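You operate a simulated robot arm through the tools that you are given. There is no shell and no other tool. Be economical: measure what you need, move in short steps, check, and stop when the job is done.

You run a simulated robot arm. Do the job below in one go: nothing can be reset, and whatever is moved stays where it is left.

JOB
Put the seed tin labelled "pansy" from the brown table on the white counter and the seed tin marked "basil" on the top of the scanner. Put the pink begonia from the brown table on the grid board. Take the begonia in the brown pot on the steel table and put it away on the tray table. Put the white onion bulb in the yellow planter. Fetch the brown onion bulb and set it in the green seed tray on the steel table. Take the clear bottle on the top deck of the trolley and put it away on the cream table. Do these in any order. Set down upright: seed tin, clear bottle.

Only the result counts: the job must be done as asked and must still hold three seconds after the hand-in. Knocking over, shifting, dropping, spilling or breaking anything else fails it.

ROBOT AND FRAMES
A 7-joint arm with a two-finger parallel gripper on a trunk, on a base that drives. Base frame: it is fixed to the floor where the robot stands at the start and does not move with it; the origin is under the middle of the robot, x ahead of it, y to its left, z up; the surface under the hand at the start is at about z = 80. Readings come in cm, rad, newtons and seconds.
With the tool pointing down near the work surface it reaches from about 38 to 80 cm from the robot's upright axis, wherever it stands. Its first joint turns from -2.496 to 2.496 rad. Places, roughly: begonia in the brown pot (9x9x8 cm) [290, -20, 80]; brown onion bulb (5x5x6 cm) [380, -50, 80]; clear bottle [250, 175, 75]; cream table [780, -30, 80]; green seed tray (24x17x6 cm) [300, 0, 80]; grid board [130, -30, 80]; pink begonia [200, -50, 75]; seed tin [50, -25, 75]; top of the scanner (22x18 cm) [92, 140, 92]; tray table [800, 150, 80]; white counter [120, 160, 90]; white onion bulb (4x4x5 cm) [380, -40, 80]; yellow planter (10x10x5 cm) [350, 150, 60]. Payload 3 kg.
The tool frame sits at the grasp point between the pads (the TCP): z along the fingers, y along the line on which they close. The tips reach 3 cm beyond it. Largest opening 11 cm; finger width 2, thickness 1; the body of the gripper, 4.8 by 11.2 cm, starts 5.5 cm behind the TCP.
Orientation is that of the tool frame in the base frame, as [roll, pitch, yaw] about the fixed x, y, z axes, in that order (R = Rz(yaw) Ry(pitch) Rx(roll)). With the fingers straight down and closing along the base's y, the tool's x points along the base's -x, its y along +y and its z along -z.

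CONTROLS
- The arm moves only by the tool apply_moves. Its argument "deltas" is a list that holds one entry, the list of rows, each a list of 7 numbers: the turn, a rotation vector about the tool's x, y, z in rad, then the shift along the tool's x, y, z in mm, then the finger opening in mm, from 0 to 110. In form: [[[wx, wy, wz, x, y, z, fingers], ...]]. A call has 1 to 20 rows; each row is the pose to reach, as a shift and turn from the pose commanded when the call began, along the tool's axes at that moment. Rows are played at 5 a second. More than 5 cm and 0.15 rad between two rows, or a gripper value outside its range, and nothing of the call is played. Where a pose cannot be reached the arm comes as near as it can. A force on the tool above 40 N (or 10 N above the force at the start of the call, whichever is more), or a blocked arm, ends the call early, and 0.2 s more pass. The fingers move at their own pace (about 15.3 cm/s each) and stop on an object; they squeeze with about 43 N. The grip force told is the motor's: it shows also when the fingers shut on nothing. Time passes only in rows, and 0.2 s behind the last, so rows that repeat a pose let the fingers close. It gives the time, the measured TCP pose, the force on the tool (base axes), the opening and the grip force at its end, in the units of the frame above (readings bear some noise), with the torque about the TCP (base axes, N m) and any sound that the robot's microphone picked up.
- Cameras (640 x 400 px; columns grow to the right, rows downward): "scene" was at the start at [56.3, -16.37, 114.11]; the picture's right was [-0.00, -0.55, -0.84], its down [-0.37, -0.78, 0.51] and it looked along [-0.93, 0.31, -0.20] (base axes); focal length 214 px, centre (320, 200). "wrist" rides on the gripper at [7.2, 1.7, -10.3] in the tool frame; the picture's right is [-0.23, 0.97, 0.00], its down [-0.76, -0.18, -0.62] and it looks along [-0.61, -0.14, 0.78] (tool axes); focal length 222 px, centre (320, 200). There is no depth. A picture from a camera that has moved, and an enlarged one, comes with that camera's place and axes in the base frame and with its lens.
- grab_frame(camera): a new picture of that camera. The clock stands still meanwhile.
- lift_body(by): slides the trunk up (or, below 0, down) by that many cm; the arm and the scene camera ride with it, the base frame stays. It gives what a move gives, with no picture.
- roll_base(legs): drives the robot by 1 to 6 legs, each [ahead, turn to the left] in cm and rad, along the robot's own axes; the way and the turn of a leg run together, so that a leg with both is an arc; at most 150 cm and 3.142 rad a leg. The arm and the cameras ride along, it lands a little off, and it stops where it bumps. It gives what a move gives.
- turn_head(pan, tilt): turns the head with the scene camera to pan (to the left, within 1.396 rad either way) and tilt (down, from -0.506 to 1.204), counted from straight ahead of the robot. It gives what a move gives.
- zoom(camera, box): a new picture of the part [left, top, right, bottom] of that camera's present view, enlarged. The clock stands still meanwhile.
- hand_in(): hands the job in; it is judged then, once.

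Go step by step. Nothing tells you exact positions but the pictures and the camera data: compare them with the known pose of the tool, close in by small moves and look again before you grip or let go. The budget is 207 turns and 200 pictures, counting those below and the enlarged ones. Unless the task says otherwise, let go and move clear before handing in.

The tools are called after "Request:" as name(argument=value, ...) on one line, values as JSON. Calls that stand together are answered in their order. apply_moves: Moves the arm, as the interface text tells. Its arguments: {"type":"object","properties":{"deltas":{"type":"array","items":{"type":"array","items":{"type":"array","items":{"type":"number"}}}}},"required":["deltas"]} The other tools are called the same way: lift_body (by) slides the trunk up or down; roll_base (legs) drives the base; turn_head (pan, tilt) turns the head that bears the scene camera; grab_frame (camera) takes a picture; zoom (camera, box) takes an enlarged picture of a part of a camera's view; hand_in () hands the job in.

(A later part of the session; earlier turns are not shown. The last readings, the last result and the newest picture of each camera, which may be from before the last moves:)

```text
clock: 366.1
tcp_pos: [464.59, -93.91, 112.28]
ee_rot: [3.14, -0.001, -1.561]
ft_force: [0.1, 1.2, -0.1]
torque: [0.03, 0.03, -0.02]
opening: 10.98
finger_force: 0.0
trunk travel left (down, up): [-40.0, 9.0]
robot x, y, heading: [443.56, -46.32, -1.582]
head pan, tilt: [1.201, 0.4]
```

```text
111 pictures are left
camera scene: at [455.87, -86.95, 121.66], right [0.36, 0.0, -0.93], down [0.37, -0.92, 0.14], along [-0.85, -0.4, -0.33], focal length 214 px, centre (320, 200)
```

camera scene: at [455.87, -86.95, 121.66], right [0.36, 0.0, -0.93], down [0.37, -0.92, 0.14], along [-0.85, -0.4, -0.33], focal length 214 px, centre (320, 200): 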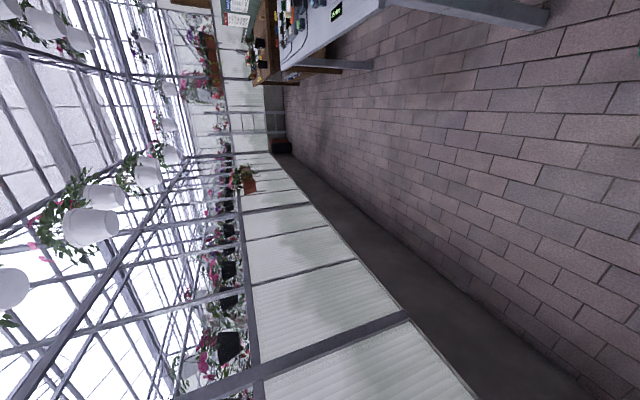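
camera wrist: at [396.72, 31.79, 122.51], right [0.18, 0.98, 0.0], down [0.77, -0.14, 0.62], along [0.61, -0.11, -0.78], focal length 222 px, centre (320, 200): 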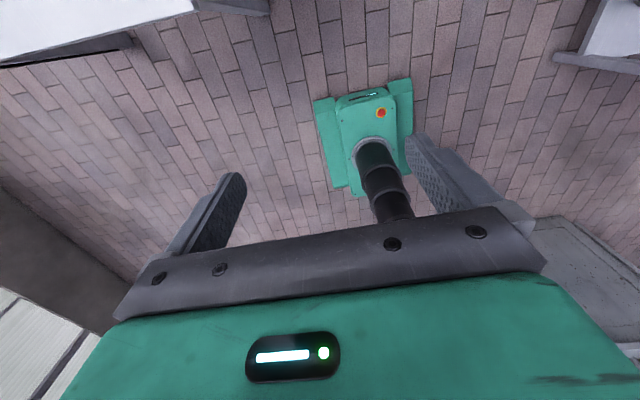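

I swing the arm round to the right, toward the steel table's end where the onions are.

Request:
turn_head(pan=0.99, tilt=1.2)

Request:
apply_moves(deltas=[[[0, 0, 0.097, 17, 48, 0, 110], [0, 0, 0.194, 28, 96, 0, 110], [0, 0, 0.291, 35, 146, 0, 110], [0, 0, 0.388, 37, 195, 0, 110], [0, 0, 0.485, 34, 244, 0, 110], [0, 0, 0.582, 26, 293, 0, 110], [0, 0, 0.679, 14, 341, 0, 110], [0, 0, 0.776, -3, 387, 0, 110], [0, 0, 0.873, -25, 431, 0, 110], [0, 0, 0.97, -50, 473, 0, 110], [0, 0, 1.067, -79, 512, 0, 110], [0, 0, 1.164, -112, 548, 0, 110], [0, 0, 1.261, -147, 580, 0, 110], [0, 0, 1.358, -186, 608, 0, 110], [0, 0, 1.455, -227, 633, 0, 110], [0, 0, 1.552, -270, 653, 0, 110], [0, 0, 1.649, -314, 669, 0, 110], [0, 0, 1.746, -360, 680, 0, 110], [0, 0, 1.843, -406, 687, 0, 110], [0, 0, 1.843, -406, 687, 0, 110]]])

Request:
turn_head(pan=0, tilt=0.5)

Request:
grab_frame(camera="scene")

Request:
grab_frame(camera="wrist")

```text
clock: 367.2
tcp_pos: [464.64, -94.08, 112.25]
ee_rot: [3.14, -0.002, -1.561]
ft_force: [0.4, 0.1, 0.0]
torque: [0.02, -0.01, 0.01]
opening: 10.97
finger_force: 0.1
trunk travel left (down, up): [-40.0, 9.0]
robot x, y, heading: [443.58, -46.58, -1.576]
head pan, tilt: [0.99, 1.201]
```

```text
refused: row 1 steps farther than a row can; nothing moved
```

```text
clock: 368.5
tcp_pos: [464.63, -93.93, 112.33]
ee_rot: [3.14, -0.003, -1.562]
ft_force: [-0.1, 0.1, 0.1]
torque: [0.01, 0.0, -0.01]
opening: 10.98
finger_force: 0.0
trunk travel left (down, up): [-40.0, 9.0]
robot x, y, heading: [444.13, -46.4, -1.58]
head pan, tilt: [0.0, 0.499]
```

```text
110 pictures are left
camera scene: at [464.5, -87.78, 115.91], right [1.0, 0.01, 0.0], down [0.01, -0.88, 0.48], along [0.0, -0.48, -0.88], focal length 214 px, centre (320, 200)
```

scene: 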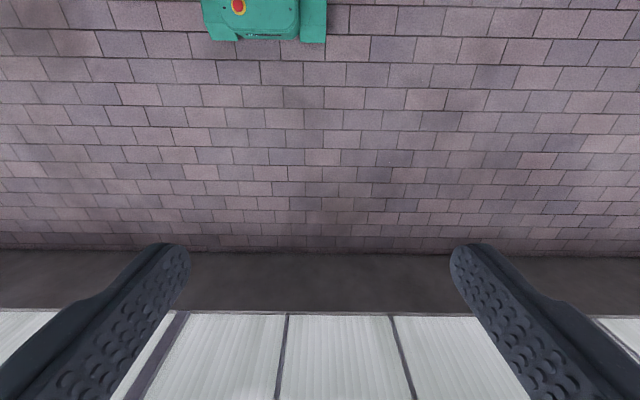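

```text
109 pictures are left
camera wrist: at [463.07, -101.3, 122.67], right [-0.98, 0.22, 0.0], down [0.17, 0.76, 0.62], along [0.13, 0.61, -0.78], focal length 222 px, centre (320, 200)
```

wrist: 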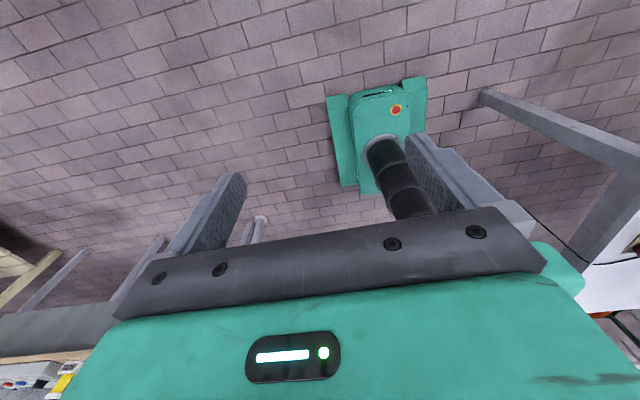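

One row was just over the step limit; I resend with an extra row.

Request:
turn_head(pan=0.99, tilt=1.2)

Request:
apply_moves(deltas=[[[0, 0, 0.048, 9, 24, 0, 110], [0, 0, 0.097, 17, 48, 0, 110], [0, 0, 0.194, 28, 96, 0, 110], [0, 0, 0.291, 35, 145, 0, 110], [0, 0, 0.388, 37, 194, 0, 110], [0, 0, 0.485, 34, 243, 0, 110], [0, 0, 0.582, 26, 292, 0, 110], [0, 0, 0.679, 14, 340, 0, 110], [0, 0, 0.776, -3, 386, 0, 110], [0, 0, 0.873, -25, 430, 0, 110], [0, 0, 0.97, -50, 472, 0, 110], [0, 0, 1.067, -79, 511, 0, 110], [0, 0, 1.164, -112, 547, 0, 110], [0, 0, 1.261, -147, 579, 0, 110], [0, 0, 1.358, -186, 607, 0, 110], [0, 0, 1.455, -227, 632, 0, 110], [0, 0, 1.552, -270, 652, 0, 110], [0, 0, 1.649, -314, 668, 0, 110], [0, 0, 1.746, -360, 679, 0, 110], [0, 0, 1.843, -406, 687, 0, 110]]])

Request:
turn_head(pan=0, tilt=-0.3)

Request:
grab_frame(camera="scene")

Request:
grab_frame(camera="wrist")

```text
clock: 369.8
tcp_pos: [464.63, -93.96, 112.31]
ee_rot: [3.141, -0.002, -1.56]
ft_force: [-0.6, 0.2, -0.4]
torque: [0.02, 0.0, -0.03]
opening: 11.01
finger_force: 0.1
trunk travel left (down, up): [-40.0, 9.0]
robot x, y, heading: [444.04, -46.32, -1.582]
head pan, tilt: [0.99, 1.201]
```

```text
clock: 374.0
tcp_pos: [395.63, -53.85, 112.32]
ee_rot: [-3.141, 0.0, 2.881]
ft_force: [-0.5, 0.4, 0.5]
torque: [-0.02, -0.04, 0.02]
opening: 11.0
finger_force: 0.0
trunk travel left (down, up): [-40.0, 9.0]
robot x, y, heading: [443.55, -46.34, -1.582]
head pan, tilt: [0.99, 1.201]
```

```text
clock: 375.6
tcp_pos: [395.66, -53.99, 112.44]
ee_rot: [-3.14, -0.002, 2.88]
ft_force: [-0.1, -0.3, 0.5]
torque: [-0.01, 0.0, -0.03]
opening: 11.0
finger_force: 0.1
trunk travel left (down, up): [-40.0, 9.0]
robot x, y, heading: [443.66, -46.52, -1.585]
head pan, tilt: [0.0, -0.3]
```

```text
108 pictures are left
camera scene: at [408.69, -57.66, 117.24], right [-0.26, -0.97, 0.0], down [-0.92, 0.25, -0.29], along [0.28, -0.08, -0.96], focal length 214 px, centre (320, 200)
```

scene: 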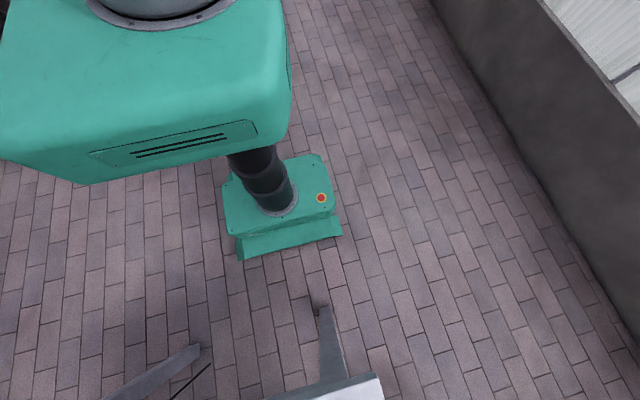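

```text
107 pictures are left
camera wrist: at [389.14, -50.53, 122.75], right [0.47, 0.88, 0.0], down [0.69, -0.37, 0.62], along [0.55, -0.29, -0.78], focal length 222 px, centre (320, 200)
```

wrist: 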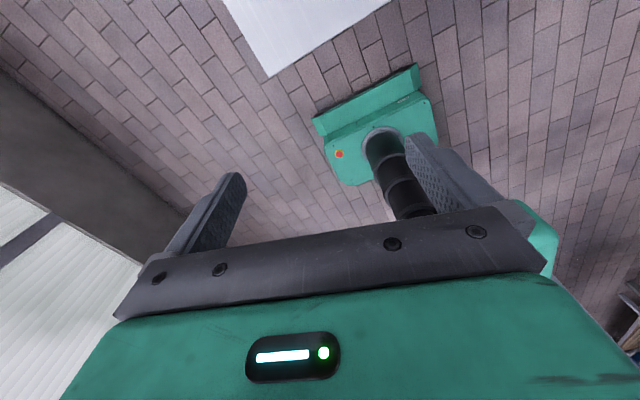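

The table's end is at x≈391. I tilt the head to look toward the table under the hand.

Request:
turn_head(pan=0, tilt=0.8)

Request:
grab_frame(camera="scene")

```text
clock: 376.9
tcp_pos: [395.7, -54.03, 112.46]
ee_rot: [-3.139, 0.0, 2.88]
ft_force: [-1.4, -0.4, -0.1]
torque: [0.0, 0.01, -0.01]
opening: 10.97
finger_force: 0.0
trunk travel left (down, up): [-40.0, 9.0]
robot x, y, heading: [443.59, -46.53, -1.582]
head pan, tilt: [0.0, 0.799]
```

```text
106 pictures are left
camera scene: at [399.27, -55.14, 117.03], right [-0.26, -0.97, 0.0], down [-0.67, 0.18, 0.72], along [-0.69, 0.18, -0.7], focal length 214 px, centre (320, 200)
```

scene: 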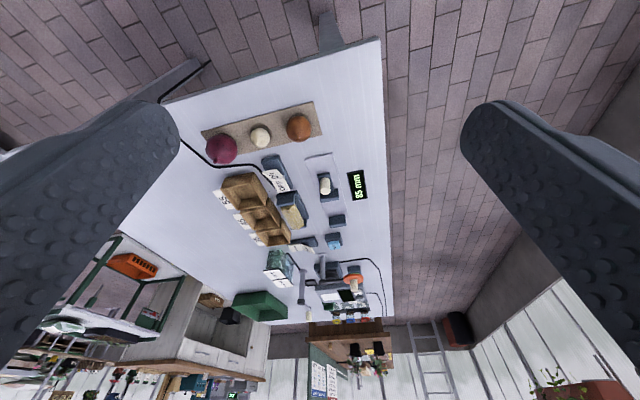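

I see three onions on a board: red, white (383.6, -40) and brown (383.5, -47.4). I go above the brown one with fingers to close along x, then lower part way.

Request:
turn_head(pan=0.99, tilt=1.2)

Request:
apply_moves(deltas=[[[0, 0, 0.146, 15, 4, 0, 110], [0, 0, 0.291, 30, 7, 0, 110], [0, 0, 0.437, 45, 11, 0, 110], [0, 0, 0.582, 60, 14, 0, 110], [0, 0, 0.728, 75, 18, 0, 110], [0, 0, 0.873, 90, 21, 0, 110], [0, 0, 1.019, 105, 25, 0, 110], [0, 0, 1.165, 120, 28, 0, 90], [0, 0, 1.31, 135, 32, 0, 85], [0, 0, 1.31, 135, 32, 45, 85], [0, 0, 1.31, 135, 32, 90, 85], [0, 0, 1.31, 135, 32, 135, 85], [0, 0, 1.31, 135, 32, 170, 85], [0, 0, 1.31, 135, 32, 170, 85]]])

Request:
grab_frame(camera="wrist")

```text
clock: 378.1
tcp_pos: [395.62, -53.98, 112.38]
ee_rot: [-3.141, 0.0, 2.879]
ft_force: [-0.3, -0.2, 0.3]
torque: [-0.02, 0.0, -0.02]
opening: 10.99
finger_force: 0.0
trunk travel left (down, up): [-40.0, 9.0]
robot x, y, heading: [443.36, -46.62, -1.585]
head pan, tilt: [0.99, 1.201]
```

```text
clock: 381.1
tcp_pos: [383.26, -47.34, 95.22]
ee_rot: [3.14, 0.002, 1.569]
ft_force: [0.2, -0.3, 0.1]
torque: [0.0, 0.01, 0.0]
opening: 8.5
finger_force: 0.1
trunk travel left (down, up): [-40.0, 9.0]
robot x, y, heading: [443.7, -46.41, -1.578]
head pan, tilt: [0.99, 1.201]
```

```text
105 pictures are left
camera wrist: at [385.08, -40.16, 105.71], right [0.97, -0.23, 0.0], down [-0.18, -0.76, 0.62], along [-0.14, -0.61, -0.78], focal length 222 px, centre (320, 200)
```

wrist: 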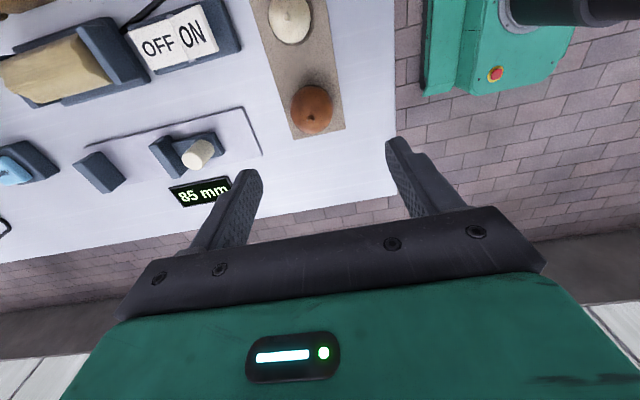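

I centre on the brown onion and lower to z≈84.4 with a look before closing.

Request:
apply_moves(deltas=[[[0, 0, 0, 5, -2, 30, 85], [0, 0, 0, 9, -4, 60, 85], [0, 0, 0, 9, -4, 90, 85], [0, 0, 0, 9, -4, 106, 85], [0, 0, 0, 9, -4, 106, 85]]])

Request:
grab_frame(camera="wrist")

```text
clock: 382.4
tcp_pos: [382.92, -46.66, 84.73]
ee_rot: [3.141, 0.002, 1.57]
ft_force: [0.3, 0.3, 1.0]
torque: [-0.02, 0.01, 0.04]
opening: 8.48
finger_force: 0.0
trunk travel left (down, up): [-40.0, 9.0]
robot x, y, heading: [443.58, -46.19, -1.581]
head pan, tilt: [0.99, 1.201]
```

```text
104 pictures are left
camera wrist: at [384.68, -39.5, 95.03], right [0.97, -0.23, 0.0], down [-0.18, -0.76, 0.62], along [-0.14, -0.61, -0.78], focal length 222 px, centre (320, 200)
```

wrist: 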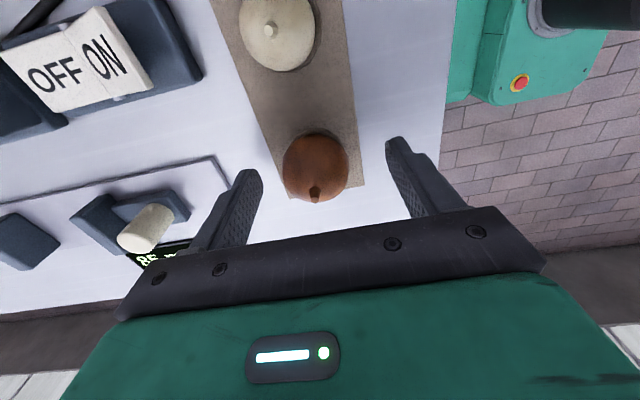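

Request:
apply_moves(deltas=[[[0, 0, 0, 5, -2, 4, 85], [0, 0, 0, 5, -2, 6, 85], [0, 0, 0, 5, -2, 6, 65], [0, 0, 0, 5, -2, 6, 50], [0, 0, 0, 5, -2, 6, 35], [0, 0, 0, 5, -2, 6, 30], [0, 0, 0, 5, -2, 6, 30], [0, 0, 0, 5, -2, -20, 30], [0, 0, 0, 5, -2, -60, 30], [0, 0, 0, 5, -2, -60, 30]]])

Request:
grab_frame(camera="wrist")

```text
clock: 384.6
tcp_pos: [382.84, -45.99, 90.77]
ee_rot: [3.141, 0.002, 1.568]
ft_force: [-0.1, 0.2, 0.2]
torque: [0.01, -0.01, 0.01]
opening: 4.25
finger_force: 42.8
trunk travel left (down, up): [-40.0, 9.0]
robot x, y, heading: [443.74, -46.41, -1.583]
head pan, tilt: [0.99, 1.201]
```

```text
103 pictures are left
camera wrist: at [384.53, -38.89, 101.15], right [0.97, -0.23, 0.0], down [-0.18, -0.76, 0.62], along [-0.14, -0.61, -0.78], focal length 222 px, centre (320, 200)
```

wrist: 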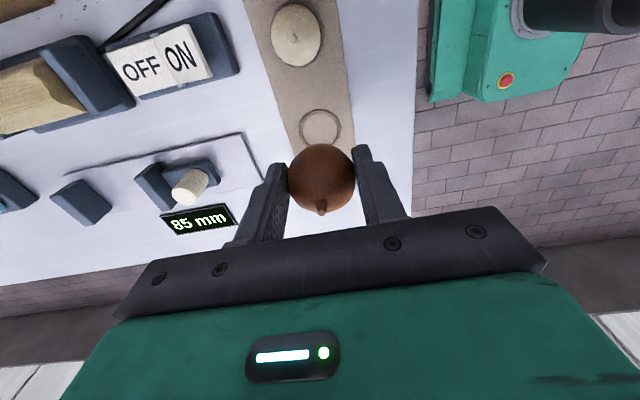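

The brown onion is held. I lift and retract clear of the table end, then back out into the corridor.

Request:
apply_moves(deltas=[[[0, 0, 0, 0, 0, -45, 30], [0, 0, 0, 0, 0, -90, 30], [0, 0, 0, 0, 0, -135, 30], [0, 0, 0, 0, 0, -180, 30], [0, 0, 0, 0, 0, -215, 30], [0, 0, 0, 0, 45, -215, 30], [0, 0, 0, 0, 90, -215, 30], [0, 0, 0, 0, 140, -215, 30], [0, 0, 0, 0, 140, -215, 30]]])

Request:
roll_base(legs=[[-98, 0]])

```text
clock: 386.6
tcp_pos: [396.94, -45.93, 112.26]
ee_rot: [-3.139, 0.001, 1.568]
ft_force: [0.4, 0.4, -0.4]
torque: [-0.01, -0.02, 0.02]
opening: 4.24
finger_force: 43.3
trunk travel left (down, up): [-40.0, 9.0]
robot x, y, heading: [443.78, -46.25, -1.582]
head pan, tilt: [0.99, 1.201]
```

```text
clock: 391.7
tcp_pos: [398.11, 54.48, 112.21]
ee_rot: [3.14, 0.001, 1.565]
ft_force: [0.1, -0.7, 0.2]
torque: [-0.03, -0.02, 0.03]
opening: 4.27
finger_force: 42.9
trunk travel left (down, up): [-40.0, 9.0]
robot x, y, heading: [445.01, 53.6, -1.59]
head pan, tilt: [0.99, 1.201]
```

Turning left to heading 0 leaves the hand on the steel-table side; then I can back up beside the green tray.

Request:
roll_base(legs=[[0, 0.53], [0, 0.53], [0, 0.53]])

```text
clock: 396.7
tcp_pos: [445.15, 6.95, 112.28]
ee_rot: [-3.141, 0.002, -3.129]
ft_force: [-0.7, 0.2, -0.8]
torque: [0.04, 0.03, 0.0]
opening: 4.27
finger_force: 43.1
trunk travel left (down, up): [-40.0, 9.0]
robot x, y, heading: [444.93, 53.92, 0.007]
head pan, tilt: [0.99, 1.201]
```

Shorter turn legs avoid the drift. Now I back up to x≈301.

Request:
roll_base(legs=[[-144, 0]])

Request:
grab_frame(camera="wrist")

```text
clock: 404.0
tcp_pos: [298.73, 6.44, 112.25]
ee_rot: [3.141, 0.003, -3.13]
ft_force: [0.2, -0.3, -0.4]
torque: [0.01, -0.01, 0.03]
opening: 4.26
finger_force: 42.4
trunk travel left (down, up): [-40.0, 9.0]
robot x, y, heading: [298.49, 53.42, 0.001]
head pan, tilt: [0.99, 1.201]
```

```text
102 pictures are left
camera wrist: at [291.56, 7.99, 122.69], right [0.21, 0.98, 0.0], down [0.76, -0.17, 0.62], along [0.61, -0.13, -0.78], focal length 222 px, centre (320, 200)
```

wrist: 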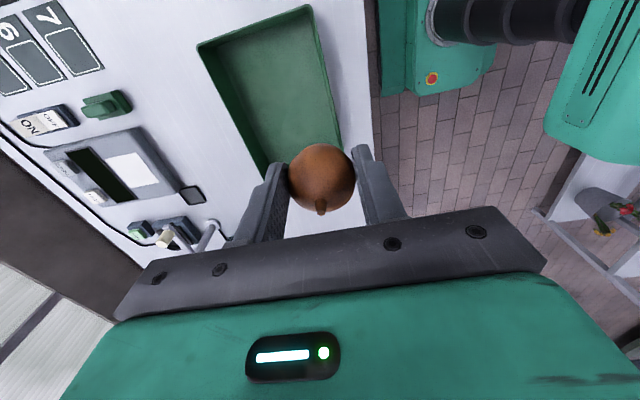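

The tray's centre is at about (300.5, -0.5). I move over it and lower the onion inside.

Request:
apply_moves(deltas=[[[0, 0, 0, -7, -35, 0, 30], [0, 0, 0, -14, -70, 0, 30], [0, 0, 0, -14, -70, 45, 30], [0, 0, 0, -14, -70, 90, 30], [0, 0, 0, -14, -70, 135, 30], [0, 0, 0, -14, -70, 180, 30], [0, 0, 0, -14, -70, 220, 30], [0, 0, 0, -14, -70, 250, 30], [0, 0, 0, -14, -70, 262, 30], [0, 0, 0, -14, -70, 262, 30]]])

Request:
grab_frame(camera="wrist")

```text
clock: 406.2
tcp_pos: [300.27, -0.4, 85.94]
ee_rot: [-3.141, 0.002, -3.128]
ft_force: [-0.3, 0.8, -0.2]
torque: [0.02, -0.02, 0.01]
opening: 4.25
finger_force: 43.0
trunk travel left (down, up): [-40.0, 9.0]
robot x, y, heading: [298.27, 53.84, 0.002]
head pan, tilt: [0.99, 1.201]
```

```text
101 pictures are left
camera wrist: at [293.0, 1.15, 96.41], right [0.22, 0.98, 0.0], down [0.76, -0.17, 0.62], along [0.61, -0.13, -0.78], focal length 222 px, centre (320, 200)
```

wrist: 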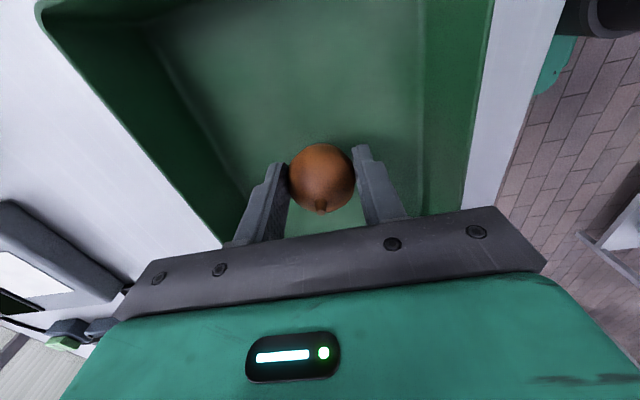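

Centred in the tray. I lower the last bit to contact, release and rise.

Request:
apply_moves(deltas=[[[0, 0, 0, 0, 0, 5, 30], [0, 0, 0, 0, 0, 9, 30], [0, 0, 0, 0, 0, 12, 30], [0, 0, 0, 0, 0, 14, 30], [0, 0, 0, 0, 0, 14, 30]]])

```text
clock: 407.4
tcp_pos: [300.32, -0.54, 84.75]
ee_rot: [3.141, 0.002, -3.127]
ft_force: [0.5, 0.2, -0.1]
torque: [-0.02, -0.03, -0.02]
opening: 4.26
finger_force: 42.5
trunk travel left (down, up): [-40.0, 9.0]
robot x, y, heading: [298.44, 53.36, 0.007]
head pan, tilt: [0.99, 1.201]
```

Request:
apply_moves(deltas=[[[0, 0, 0, 0, 0, 3, 30], [0, 0, 0, 0, 0, 6, 30], [0, 0, 0, 0, 0, 8, 30], [0, 0, 0, 0, 0, 10, 30], [0, 0, 0, 0, 0, 10, 30]]])

```text
clock: 408.6
tcp_pos: [300.3, -0.61, 84.14]
ee_rot: [-3.135, -0.001, -3.127]
ft_force: [0.6, 3.2, 20.4]
torque: [0.02, -0.12, 0.02]
opening: 4.27
finger_force: 42.9
trunk travel left (down, up): [-40.0, 9.0]
robot x, y, heading: [298.43, 53.73, 0.007]
head pan, tilt: [0.99, 1.201]
stopped in row 5: the force on the tool passed its limit at 40 N (the readings are from after the stop); the commanded pose is now the measured one
```

Request:
apply_moves(deltas=[[[0, 0, 0, 0, 0, -1, 45], [0, 0, 0, 0, 0, -1, 60], [0, 0, 0, 0, 0, -1, 75], [0, 0, 0, 0, 0, -1, 75], [0, 0, 0, 0, 0, -40, 75], [0, 0, 0, 0, 0, -85, 75], [0, 0, 0, 0, 0, -130, 75], [0, 0, 0, 0, 0, -175, 75], [0, 0, 0, 0, 0, -220, 75], [0, 0, 0, 0, 0, -265, 75], [0, 0, 0, 0, 40, -280, 75], [0, 0, 0, 0, 80, -280, 75], [0, 0, 0, 0, 80, -280, 75]]])

Request:
grab_frame(camera="wrist")

```text
clock: 411.4
tcp_pos: [300.14, 7.69, 111.9]
ee_rot: [-3.136, 0.001, -3.129]
ft_force: [-0.5, -0.2, 0.3]
torque: [0.0, -0.07, 0.0]
opening: 7.48
finger_force: 0.0
trunk travel left (down, up): [-40.0, 9.0]
robot x, y, heading: [298.57, 53.53, 0.007]
head pan, tilt: [0.99, 1.201]
```

```text
100 pictures are left
camera wrist: at [292.81, 9.2, 122.26], right [0.22, 0.98, 0.0], down [0.76, -0.17, 0.62], along [0.61, -0.14, -0.78], focal length 222 px, centre (320, 200)
```

wrist: 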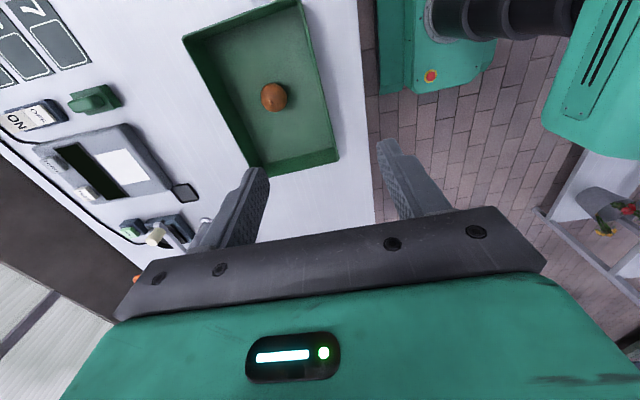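

The brown onion lies in the tray. I retrace the way for the white onion.

Request:
roll_base(legs=[[145, 0], [0, -0.53], [0, -0.53], [0, -0.525], [95, 0]])

Request:
grab_frame(camera="wrist")

```text
clock: 427.6
tcp_pos: [397.67, -42.0, 111.82]
ee_rot: [-3.138, 0.002, 1.586]
ft_force: [-0.5, 1.4, -0.5]
torque: [-0.01, -0.02, -0.01]
opening: 7.51
finger_force: 0.1
trunk travel left (down, up): [-40.0, 9.0]
robot x, y, heading: [443.52, -40.62, -1.564]
head pan, tilt: [0.99, 1.201]
```

```text
99 pictures are left
camera wrist: at [399.44, -34.76, 122.21], right [0.98, -0.21, 0.0], down [-0.16, -0.76, 0.62], along [-0.13, -0.61, -0.78], focal length 222 px, centre (320, 200)
```

wrist: 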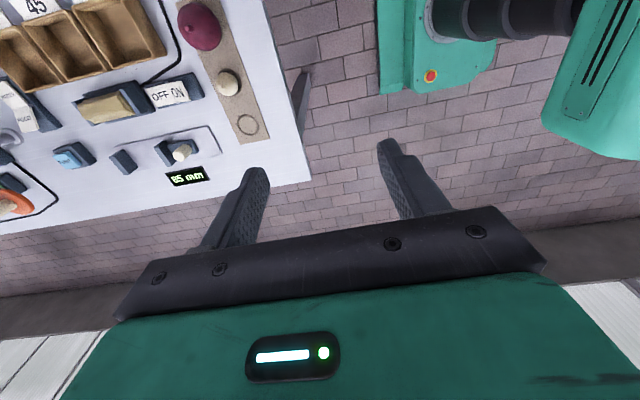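

White onion at about (383, -39.2), with a switch box edge near x=378, so I use a narrow opening. Over it and down part way.

Request:
apply_moves(deltas=[[[0, 0, 0.005, 10, -48, 0, 60], [0, 0, 0.01, 20, -96, 0, 60], [0, 0, 0.015, 30, -144, 0, 60], [0, 0, 0.015, 30, -144, 45, 60], [0, 0, 0.015, 30, -144, 90, 60], [0, 0, 0.015, 30, -144, 135, 60], [0, 0, 0.015, 30, -144, 180, 60], [0, 0, 0.015, 30, -144, 215, 60], [0, 0, 0.015, 30, -144, 215, 60]]])

Request:
grab_frame(camera="wrist")

```text
clock: 429.6
tcp_pos: [383.24, -39.27, 90.4]
ee_rot: [-3.138, 0.0, 1.574]
ft_force: [-0.3, 0.1, 0.2]
torque: [0.0, 0.04, 0.02]
opening: 5.96
finger_force: 0.0
trunk travel left (down, up): [-40.0, 9.0]
robot x, y, heading: [443.69, -39.97, -1.564]
head pan, tilt: [0.99, 1.201]
```

```text
98 pictures are left
camera wrist: at [384.99, -32.08, 100.8], right [0.97, -0.23, 0.0], down [-0.17, -0.76, 0.62], along [-0.14, -0.61, -0.78], focal length 222 px, centre (320, 200)
```

wrist: 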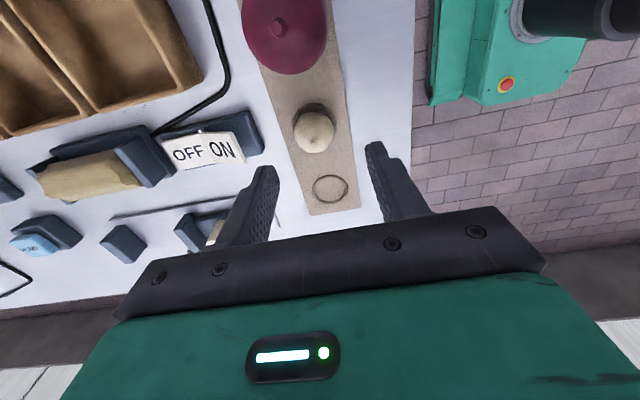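

Request:
apply_moves(deltas=[[[0, 0, 0, 6, -1, 0, 56], [0, 0, 0, 6, -1, 25, 56], [0, 0, 0, 6, -1, 50, 56], [0, 0, 0, 6, -1, 62, 56], [0, 0, 0, 6, -1, 62, 56]]])

Request:
grab_frame(camera="wrist")

```text
clock: 430.8
tcp_pos: [383.04, -38.65, 84.21]
ee_rot: [-3.139, 0.0, 1.573]
ft_force: [0.2, -0.1, 0.3]
torque: [0.0, -0.01, -0.03]
opening: 5.6
finger_force: 0.1
trunk travel left (down, up): [-40.0, 9.0]
robot x, y, heading: [443.36, -39.93, -1.563]
head pan, tilt: [0.99, 1.201]
```

```text
97 pictures are left
camera wrist: at [384.81, -31.45, 94.6], right [0.97, -0.23, 0.0], down [-0.17, -0.76, 0.62], along [-0.14, -0.61, -0.78], focal length 222 px, centre (320, 200)
```

wrist: 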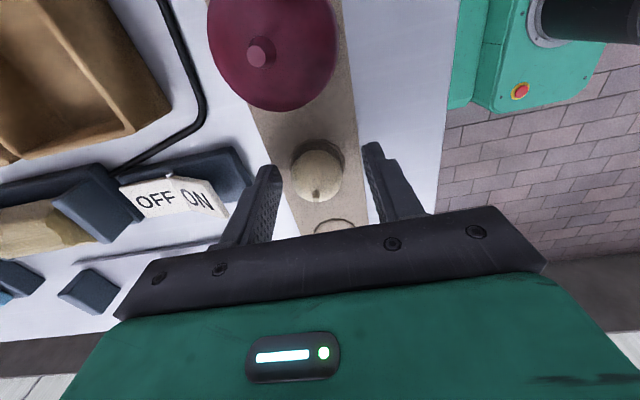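

Aligned. Close and lift.

Request:
apply_moves(deltas=[[[0, 0, 0, 2, 0, 2, 56], [0, 0, 0, 2, 0, 2, 45], [0, 0, 0, 2, 0, 2, 30], [0, 0, 0, 2, 0, 2, 20], [0, 0, 0, 2, 0, 2, 20], [0, 0, 0, 2, 0, 2, 20], [0, 0, 0, 2, 0, -30, 20], [0, 0, 0, 2, 0, -75, 20], [0, 0, 0, 2, 0, -120, 20], [0, 0, 0, 2, 0, -165, 20], [0, 0, 0, 2, 0, -210, 20], [0, 0, 0, 2, 0, -250, 20], [0, 0, 0, 2, 45, -275, 20], [0, 0, 0, 2, 90, -280, 20], [0, 0, 0, 2, 140, -280, 20], [0, 0, 0, 2, 140, -280, 20]]])

Request:
grab_frame(camera="wrist")

```text
refused: row 13 steps farther than a row can; nothing moved
```

```text
96 pictures are left
camera wrist: at [384.81, -31.45, 94.6], right [0.97, -0.23, 0.0], down [-0.17, -0.76, 0.62], along [-0.14, -0.61, -0.78], focal length 222 px, centre (320, 200)
```

wrist: 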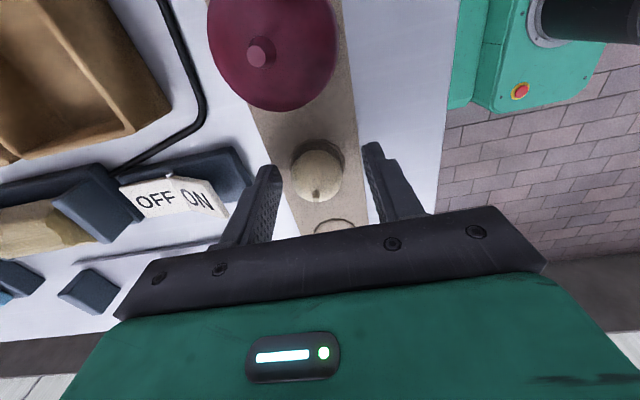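

Request:
apply_moves(deltas=[[[0, 0, 0, 2, 0, 2, 56], [0, 0, 0, 2, 0, 2, 45], [0, 0, 0, 2, 0, 2, 30], [0, 0, 0, 2, 0, 2, 20], [0, 0, 0, 2, 0, 2, 20], [0, 0, 0, 2, 0, 2, 20], [0, 0, 0, 2, 0, -30, 20], [0, 0, 0, 2, 0, -75, 20], [0, 0, 0, 2, 0, -120, 20], [0, 0, 0, 2, 0, -165, 20], [0, 0, 0, 2, 0, -210, 20], [0, 0, 0, 2, 0, -250, 20], [0, 0, 0, 2, 40, -270, 20], [0, 0, 0, 2, 85, -280, 20], [0, 0, 0, 2, 130, -280, 20], [0, 0, 0, 2, 130, -280, 20]]])

Request:
grab_frame(camera="wrist")

```text
clock: 434.2
tcp_pos: [396.44, -38.43, 112.32]
ee_rot: [-3.137, 0.0, 1.571]
ft_force: [0.7, -0.4, -0.7]
torque: [-0.02, 0.02, -0.04]
opening: 2.98
finger_force: 43.4
trunk travel left (down, up): [-40.0, 9.0]
robot x, y, heading: [443.56, -40.35, -1.567]
head pan, tilt: [0.99, 1.201]
```

```text
95 pictures are left
camera wrist: at [398.21, -31.24, 122.58], right [0.97, -0.23, 0.0], down [-0.17, -0.76, 0.62], along [-0.14, -0.61, -0.78], focal length 222 px, centre (320, 200)
```

wrist: 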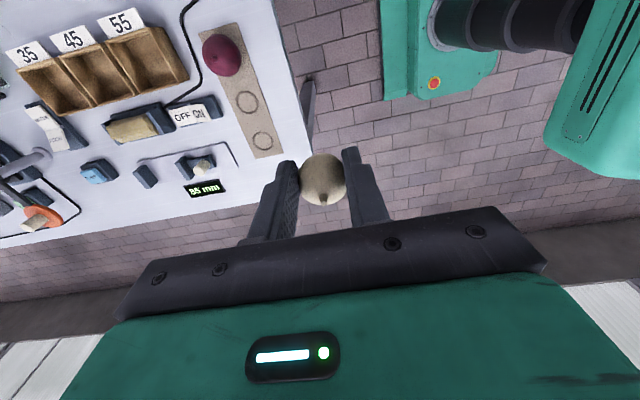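

The white onion is held. I back out to y≈76, turn to heading west (hand then on the shelf side), and go along to the shelf.

Request:
roll_base(legs=[[-116, 0], [0, -0.525], [0, -0.525], [0, -0.525], [50, 0]])

Request:
turn_head(pan=0, tilt=-0.5)

Request:
grab_frame(camera="scene")

Request:
grab_frame(camera="wrist")

```text
clock: 447.3
tcp_pos: [394.1, 124.68, 112.22]
ee_rot: [-3.137, 0.001, -0.002]
ft_force: [0.2, 0.2, -0.8]
torque: [-0.02, -0.01, -0.01]
opening: 3.15
finger_force: 42.9
trunk travel left (down, up): [-40.0, 9.0]
robot x, y, heading: [392.37, 77.33, -3.143]
head pan, tilt: [0.99, 1.201]
```

```text
clock: 449.0
tcp_pos: [394.13, 124.85, 112.28]
ee_rot: [-3.139, 0.003, -0.001]
ft_force: [-0.4, -0.3, -0.4]
torque: [-0.02, 0.03, 0.01]
opening: 3.16
finger_force: 43.3
trunk travel left (down, up): [-40.0, 9.0]
robot x, y, heading: [392.44, 77.25, -3.141]
head pan, tilt: [0.0, -0.499]
```

```text
94 pictures are left
camera scene: at [379.11, 124.55, 118.27], right [0.0, 1.0, 0.0], down [0.88, 0.0, -0.48], along [-0.48, 0.0, -0.88], focal length 214 px, centre (320, 200)
```

scene: 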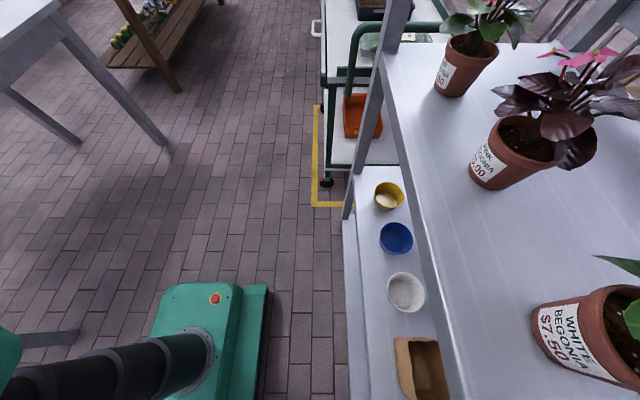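

```text
93 pictures are left
camera wrist: at [401.45, 122.94, 122.6], right [-0.23, -0.97, 0.0], down [-0.76, 0.18, 0.62], along [-0.61, 0.15, -0.78], focal length 222 px, centre (320, 200)
```

wrist: 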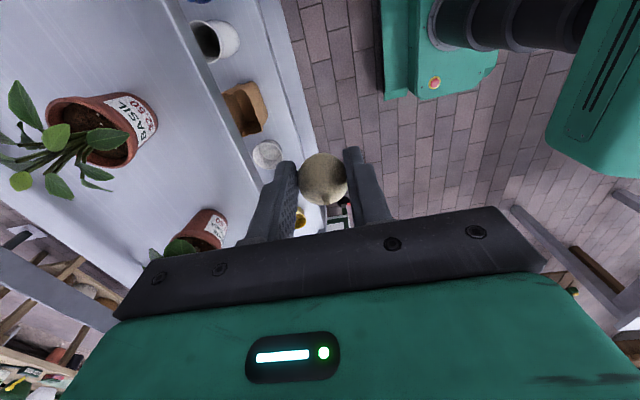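

The planters stand on the middle shelf, under the upper shelf's front; the yellow one is at about (348.5, 144), rim ≈65. I need a level-ish insertion, so I first move the base to about (350, 67) to have approach room.

Request:
zoom(camera="scene", box=[340, 150, 460, 270])

Request:
turn_head(pan=0.99, tilt=1.2)

Request:
roll_base(legs=[[0, 0.23], [44, 0], [0, -0.23]])

```text
3.33 times, centred on (400, 210) of scene
camera zoom: at [379.11, 124.55, 118.27], right [0.0, 1.0, 0.0], down [0.88, 0.0, -0.48], along [-0.48, 0.0, -0.88], focal length 715 px, centre (53, 167)
```

zoom: 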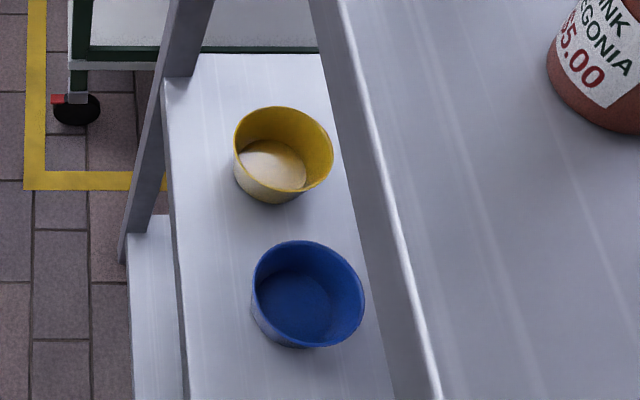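

```text
clock: 450.8
tcp_pos: [394.18, 124.8, 112.21]
ee_rot: [-3.138, -0.001, -0.003]
ft_force: [0.5, -1.4, -0.5]
torque: [-0.02, -0.04, 0.02]
opening: 3.14
finger_force: 42.9
trunk travel left (down, up): [-40.0, 9.0]
robot x, y, heading: [392.09, 77.11, -3.138]
head pan, tilt: [0.99, 1.201]
```

```text
clock: 455.1
tcp_pos: [350.28, 114.49, 112.25]
ee_rot: [-3.139, 0.002, -0.004]
ft_force: [-0.4, -0.6, -0.8]
torque: [-0.04, 0.0, -0.01]
opening: 3.16
finger_force: 43.1
trunk travel left (down, up): [-40.0, 9.0]
robot x, y, heading: [348.37, 66.72, -3.14]
head pan, tilt: [0.99, 1.201]
```

The shelves are stepped: the planter is half exposed in front of the upper shelf (edge ≈ y 142, z 80). A 30° outward tilt with the wrist camera on the robot's side will fit. I turn the hand to face the shelf.

Request:
apply_moves(deltas=[[[0, 0, 0.143, 0, 0, 0, 20], [0, 0, 0.286, 0, 0, 0, 20], [0, 0, 0.428, 0, 0, 0, 20], [0, 0, 0.571, 0, 0, 0, 20], [0, 0, 0.714, 0, 0, 0, 20], [0, 0, 0.857, 0, 0, 0, 20], [0, 0, 1.0, 0, 0, 0, 20], [0, 0, 1.142, 0, 0, 0, 20], [0, 0, 1.285, 0, 0, 0, 20], [0, 0, 1.428, 0, 0, 0, 20], [0, 0, 1.567, 0, 0, 0, 20], [0, 0, 1.567, 0, 0, 0, 20]]])

Request:
lift_body(by=-15)

Request:
grab_frame(camera="wrist")

```text
clock: 457.8
tcp_pos: [350.28, 114.28, 112.29]
ee_rot: [3.14, 0.002, -1.572]
ft_force: [1.2, -0.3, 0.2]
torque: [0.0, -0.02, -0.01]
opening: 3.13
finger_force: 43.2
trunk travel left (down, up): [-40.0, 9.0]
robot x, y, heading: [348.17, 66.76, -3.139]
head pan, tilt: [0.99, 1.201]
```

```text
clock: 459.5
tcp_pos: [350.31, 114.34, 97.17]
ee_rot: [3.141, 0.005, -1.572]
ft_force: [-0.7, 1.2, -0.3]
torque: [-0.01, 0.01, -0.02]
opening: 3.17
finger_force: 43.1
trunk travel left (down, up): [-25.0, 24.0]
robot x, y, heading: [348.37, 66.68, -3.142]
head pan, tilt: [0.99, 1.201]
```

```text
91 pictures are left
camera wrist: at [348.66, 106.97, 107.69], right [-0.97, 0.23, 0.0], down [0.18, 0.76, 0.63], along [0.14, 0.61, -0.78], focal length 222 px, centre (320, 200)
```

wrist: 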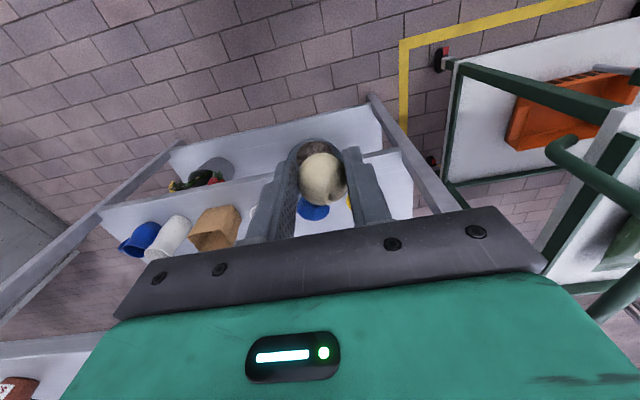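

I tilt the hand 30° outward and lower it in front of the shelf, then look.

Request:
apply_moves(deltas=[[[0, -0.104, 0, -22, 4, 28, 20], [0, -0.208, 0, -45, 8, 56, 20], [0, -0.312, 0, -70, 13, 84, 20], [0, -0.416, 0, -95, 18, 112, 20], [0, -0.52, 0, -115, 22, 140, 20], [0, -0.52, 0, -115, 22, 140, 20]]])

Request:
grab_frame(camera="wrist")

Request:
turn_head(pan=-1.0, tilt=0.6)

Request:
grab_frame(camera="scene")

```text
clock: 460.9
tcp_pos: [348.17, 125.88, 83.55]
ee_rot: [3.14, 0.526, -1.569]
ft_force: [0.3, 0.5, 0.4]
torque: [-0.01, -0.02, 0.02]
opening: 3.13
finger_force: 42.2
trunk travel left (down, up): [-25.0, 24.0]
robot x, y, heading: [347.92, 67.07, -3.143]
head pan, tilt: [0.99, 1.201]
```

```text
90 pictures are left
camera wrist: at [346.44, 114.48, 88.86], right [-0.97, 0.2, 0.11], down [0.18, 0.35, 0.92], along [0.14, 0.92, -0.37], focal length 222 px, centre (320, 200)
```

wrist: 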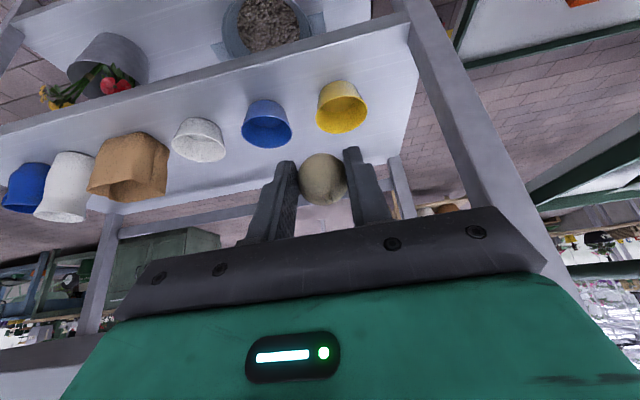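

```text
clock: 462.8
tcp_pos: [348.15, 125.94, 83.49]
ee_rot: [3.139, 0.523, -1.57]
ft_force: [-0.2, 0.0, 0.2]
torque: [-0.01, 0.0, 0.01]
opening: 3.14
finger_force: 43.4
trunk travel left (down, up): [-25.0, 24.0]
robot x, y, heading: [348.61, 66.62, -3.139]
head pan, tilt: [-1.0, 0.6]
```

```text
89 pictures are left
camera scene: at [355.47, 126.44, 93.08], right [0.54, -0.42, 0.73], down [-0.48, -0.87, -0.15], along [0.69, -0.27, -0.67], focal length 214 px, centre (320, 200)
```

scene: 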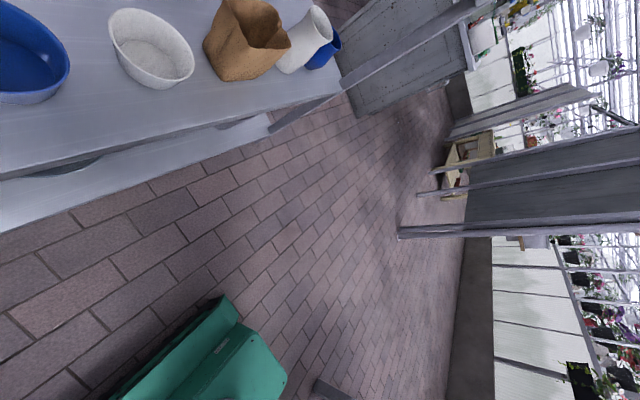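

Triangulating again, the planter's rim centre is about (345, 146, 60.5). I check the upper shelf's height and edge with the head camera.

Request:
turn_head(pan=0, tilt=-0.5)

Request:
grab_frame(camera="scene")

```text
clock: 464.2
tcp_pos: [348.12, 126.03, 83.48]
ee_rot: [3.14, 0.525, -1.569]
ft_force: [-0.1, -0.9, 0.9]
torque: [-0.02, 0.02, -0.02]
opening: 3.15
finger_force: 42.7
trunk travel left (down, up): [-25.0, 24.0]
robot x, y, heading: [348.17, 66.63, -3.144]
head pan, tilt: [0.0, -0.499]
```

```text
88 pictures are left
camera scene: at [348.04, 135.64, 96.17], right [1.0, 0.0, 0.0], down [0.0, -0.52, -0.85], along [0.0, 0.85, -0.52], focal length 214 px, centre (320, 200)
```

scene: 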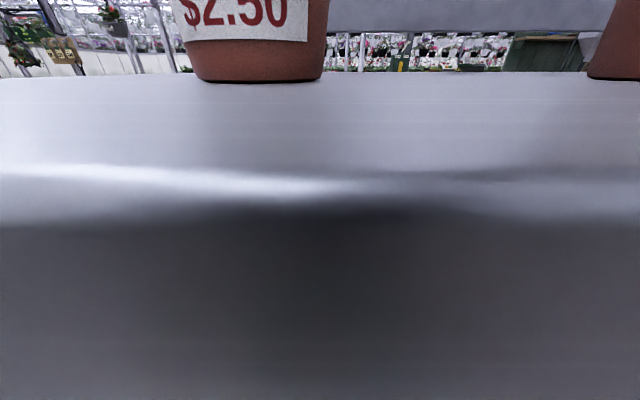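

The upper shelf's front edge is at about y 137.5, z 88–94, so the planter lies ~8 cm behind it. I'll tilt the hand to ~50° from vertical and go in under the shelf. Head parked, trunk down 10.

Request:
turn_head(pan=0.99, tilt=1.2)

Request:
lift_body(by=-10)

Request:
apply_moves(deltas=[[[0, -0.117, 0, -11, 10, 20, 20], [0, -0.233, 0, -22, 20, 40, 20], [0, -0.35, 0, -34, 29, 60, 20], [0, -0.35, 0, -34, 29, 60, 20]]])

Request:
grab_frame(camera="wrist")

```text
clock: 465.9
tcp_pos: [348.02, 126.03, 83.51]
ee_rot: [3.14, 0.523, -1.571]
ft_force: [-0.6, -0.1, 0.0]
torque: [-0.01, 0.0, -0.02]
opening: 3.15
finger_force: 43.1
trunk travel left (down, up): [-25.0, 24.0]
robot x, y, heading: [348.04, 66.54, -3.14]
head pan, tilt: [0.99, 1.201]
```

```text
clock: 467.2
tcp_pos: [348.09, 125.92, 73.52]
ee_rot: [3.141, 0.524, -1.569]
ft_force: [1.0, -0.2, -0.4]
torque: [0.0, 0.0, -0.01]
opening: 3.16
finger_force: 43.5
trunk travel left (down, up): [-15.0, 34.0]
robot x, y, heading: [348.38, 66.6, -3.143]
head pan, tilt: [0.99, 1.201]
```

```text
clock: 468.2
tcp_pos: [345.18, 131.93, 69.94]
ee_rot: [3.14, 0.876, -1.573]
ft_force: [0.1, -0.7, -0.8]
torque: [-0.01, 0.01, 0.01]
opening: 3.19
finger_force: 42.8
trunk travel left (down, up): [-15.0, 34.0]
robot x, y, heading: [348.17, 66.75, -3.144]
head pan, tilt: [0.99, 1.201]
```

```text
87 pictures are left
camera wrist: at [343.46, 119.24, 71.13], right [-0.97, 0.15, 0.18], down [0.18, 0.01, 0.98], along [0.14, 0.99, -0.03], focal length 222 px, centre (320, 200)
```

wrist: 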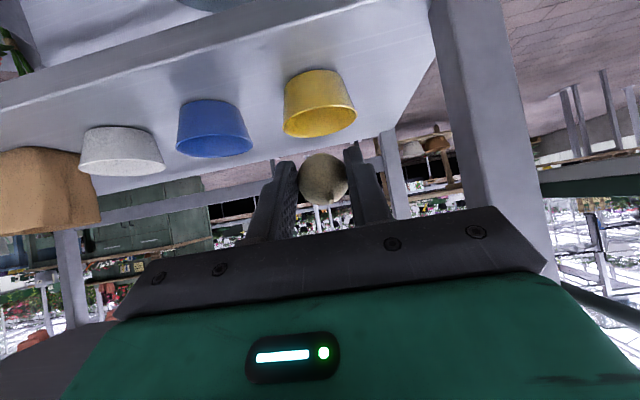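

The post is about 4 cm clear of the hand. I advance toward the planter three quarters of the way and check.

Request:
apply_moves(deltas=[[[0, 0, 0, -11, -2, 36, 20], [0, 0, 0, -22, -3, 72, 20], [0, 0, 0, -30, -4, 100, 20], [0, 0, 0, -30, -4, 100, 20]]])

Request:
grab_frame(camera="wrist")

```text
clock: 469.2
tcp_pos: [345.42, 141.48, 65.92]
ee_rot: [-3.141, 0.873, -1.571]
ft_force: [-0.2, -0.2, 0.0]
torque: [-0.02, 0.0, -0.01]
opening: 3.18
finger_force: 43.0
trunk travel left (down, up): [-15.0, 34.0]
robot x, y, heading: [348.47, 66.9, -3.137]
head pan, tilt: [0.99, 1.201]
```

```text
86 pictures are left
camera wrist: at [343.87, 128.8, 67.03], right [-0.97, 0.14, 0.17], down [0.18, 0.01, 0.98], along [0.14, 0.99, -0.04], focal length 222 px, centre (320, 200)
```

wrist: 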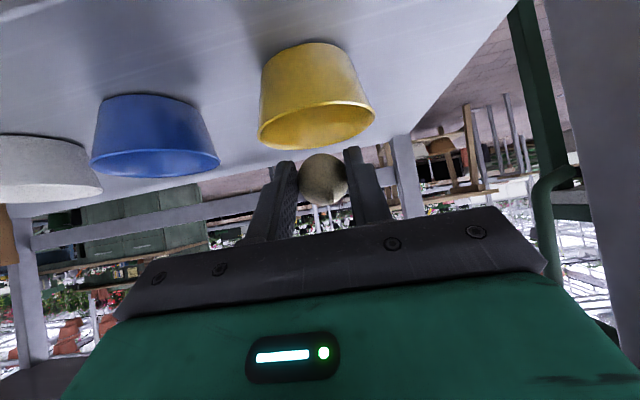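

The planter's rim centre is (345.7, 147.6, 60). I bring the onion over its middle, just above the rim.

Request:
apply_moves(deltas=[[[0, 0, 0, -2, -2, 28, 20], [0, 0, 0, -4, -3, 58, 20], [0, 0, 0, -4, -3, 58, 20]]])

Request:
grab_frame(camera="wrist")

```text
clock: 470.0
tcp_pos: [345.91, 146.25, 62.41]
ee_rot: [3.141, 0.873, -1.571]
ft_force: [0.1, 0.5, 0.7]
torque: [-0.06, 0.02, 0.0]
opening: 3.18
finger_force: 43.1
trunk travel left (down, up): [-15.0, 34.0]
robot x, y, heading: [348.11, 67.19, -3.144]
head pan, tilt: [0.99, 1.201]
```

```text
85 pictures are left
camera wrist: at [344.21, 133.54, 63.44], right [-0.97, 0.14, 0.17], down [0.18, 0.01, 0.98], along [0.14, 0.99, -0.04], focal length 222 px, centre (320, 200)
```

wrist: 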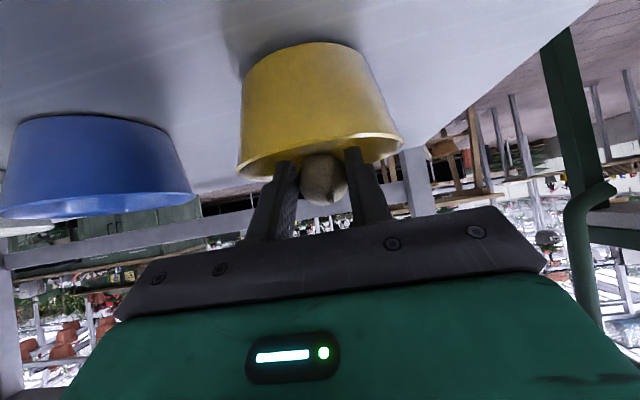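

The onion is over the planter's middle, partly behind its near rim. I open modestly to let it drop in, then withdraw.

Request:
apply_moves(deltas=[[[0, 0, 0, 0, 0, 0, 35], [0, 0, 0, 0, 0, 0, 45], [0, 0, 0, 0, 0, 0, 54], [0, 0, 0, 0, 0, 0, 54], [0, 0, 0, 0, 0, 0, 54]]])

Request:
grab_frame(camera="wrist")

```text
clock: 471.2
tcp_pos: [345.79, 146.3, 62.36]
ee_rot: [3.141, 0.873, -1.57]
ft_force: [-0.4, -0.5, -0.1]
torque: [0.0, 0.0, 0.02]
opening: 5.38
finger_force: 0.0
trunk travel left (down, up): [-15.0, 34.0]
robot x, y, heading: [348.33, 66.76, -3.136]
head pan, tilt: [0.99, 1.201]
```

```text
84 pictures are left
camera wrist: at [344.22, 133.54, 63.47], right [-0.97, 0.15, 0.17], down [0.18, 0.01, 0.98], along [0.14, 0.99, -0.04], focal length 222 px, centre (320, 200)
```

wrist: 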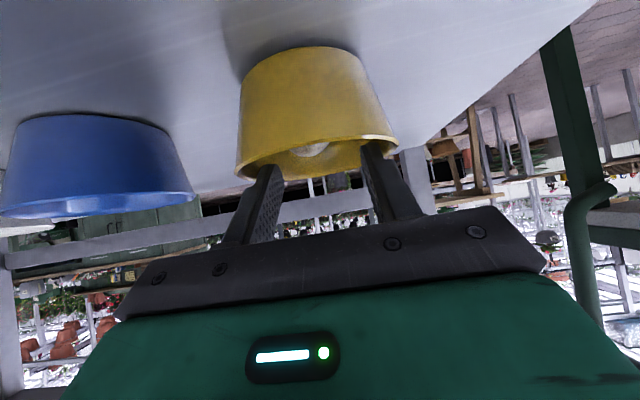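

The onion is in the planter. I withdraw along the finger direction, then raise and untilt.

Request:
apply_moves(deltas=[[[0, 0, 0, 0, 0, -25, 54], [0, 0, 0, 0, 0, -60, 54], [0, 0, 0, 0, 0, -105, 54], [0, 0, 0, 0, 0, -150, 54], [0, 0, 0, 0, 0, -190, 54], [0, 0, 0, 0, 0, -190, 54]]])

Request:
grab_frame(camera="wrist")

```text
clock: 472.6
tcp_pos: [345.86, 131.53, 74.69]
ee_rot: [3.139, 0.875, -1.571]
ft_force: [0.8, -0.3, -0.5]
torque: [0.02, 0.01, 0.0]
opening: 5.38
finger_force: 0.1
trunk travel left (down, up): [-15.0, 34.0]
robot x, y, heading: [348.07, 66.95, -3.143]
head pan, tilt: [0.99, 1.201]
```

```text
83 pictures are left
camera wrist: at [344.32, 118.89, 75.76], right [-0.97, 0.15, 0.17], down [0.18, 0.01, 0.98], along [0.14, 0.99, -0.04], focal length 222 px, centre (320, 200)
```

wrist: 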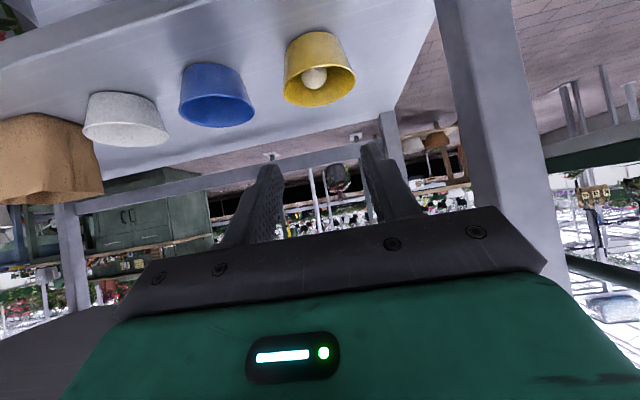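

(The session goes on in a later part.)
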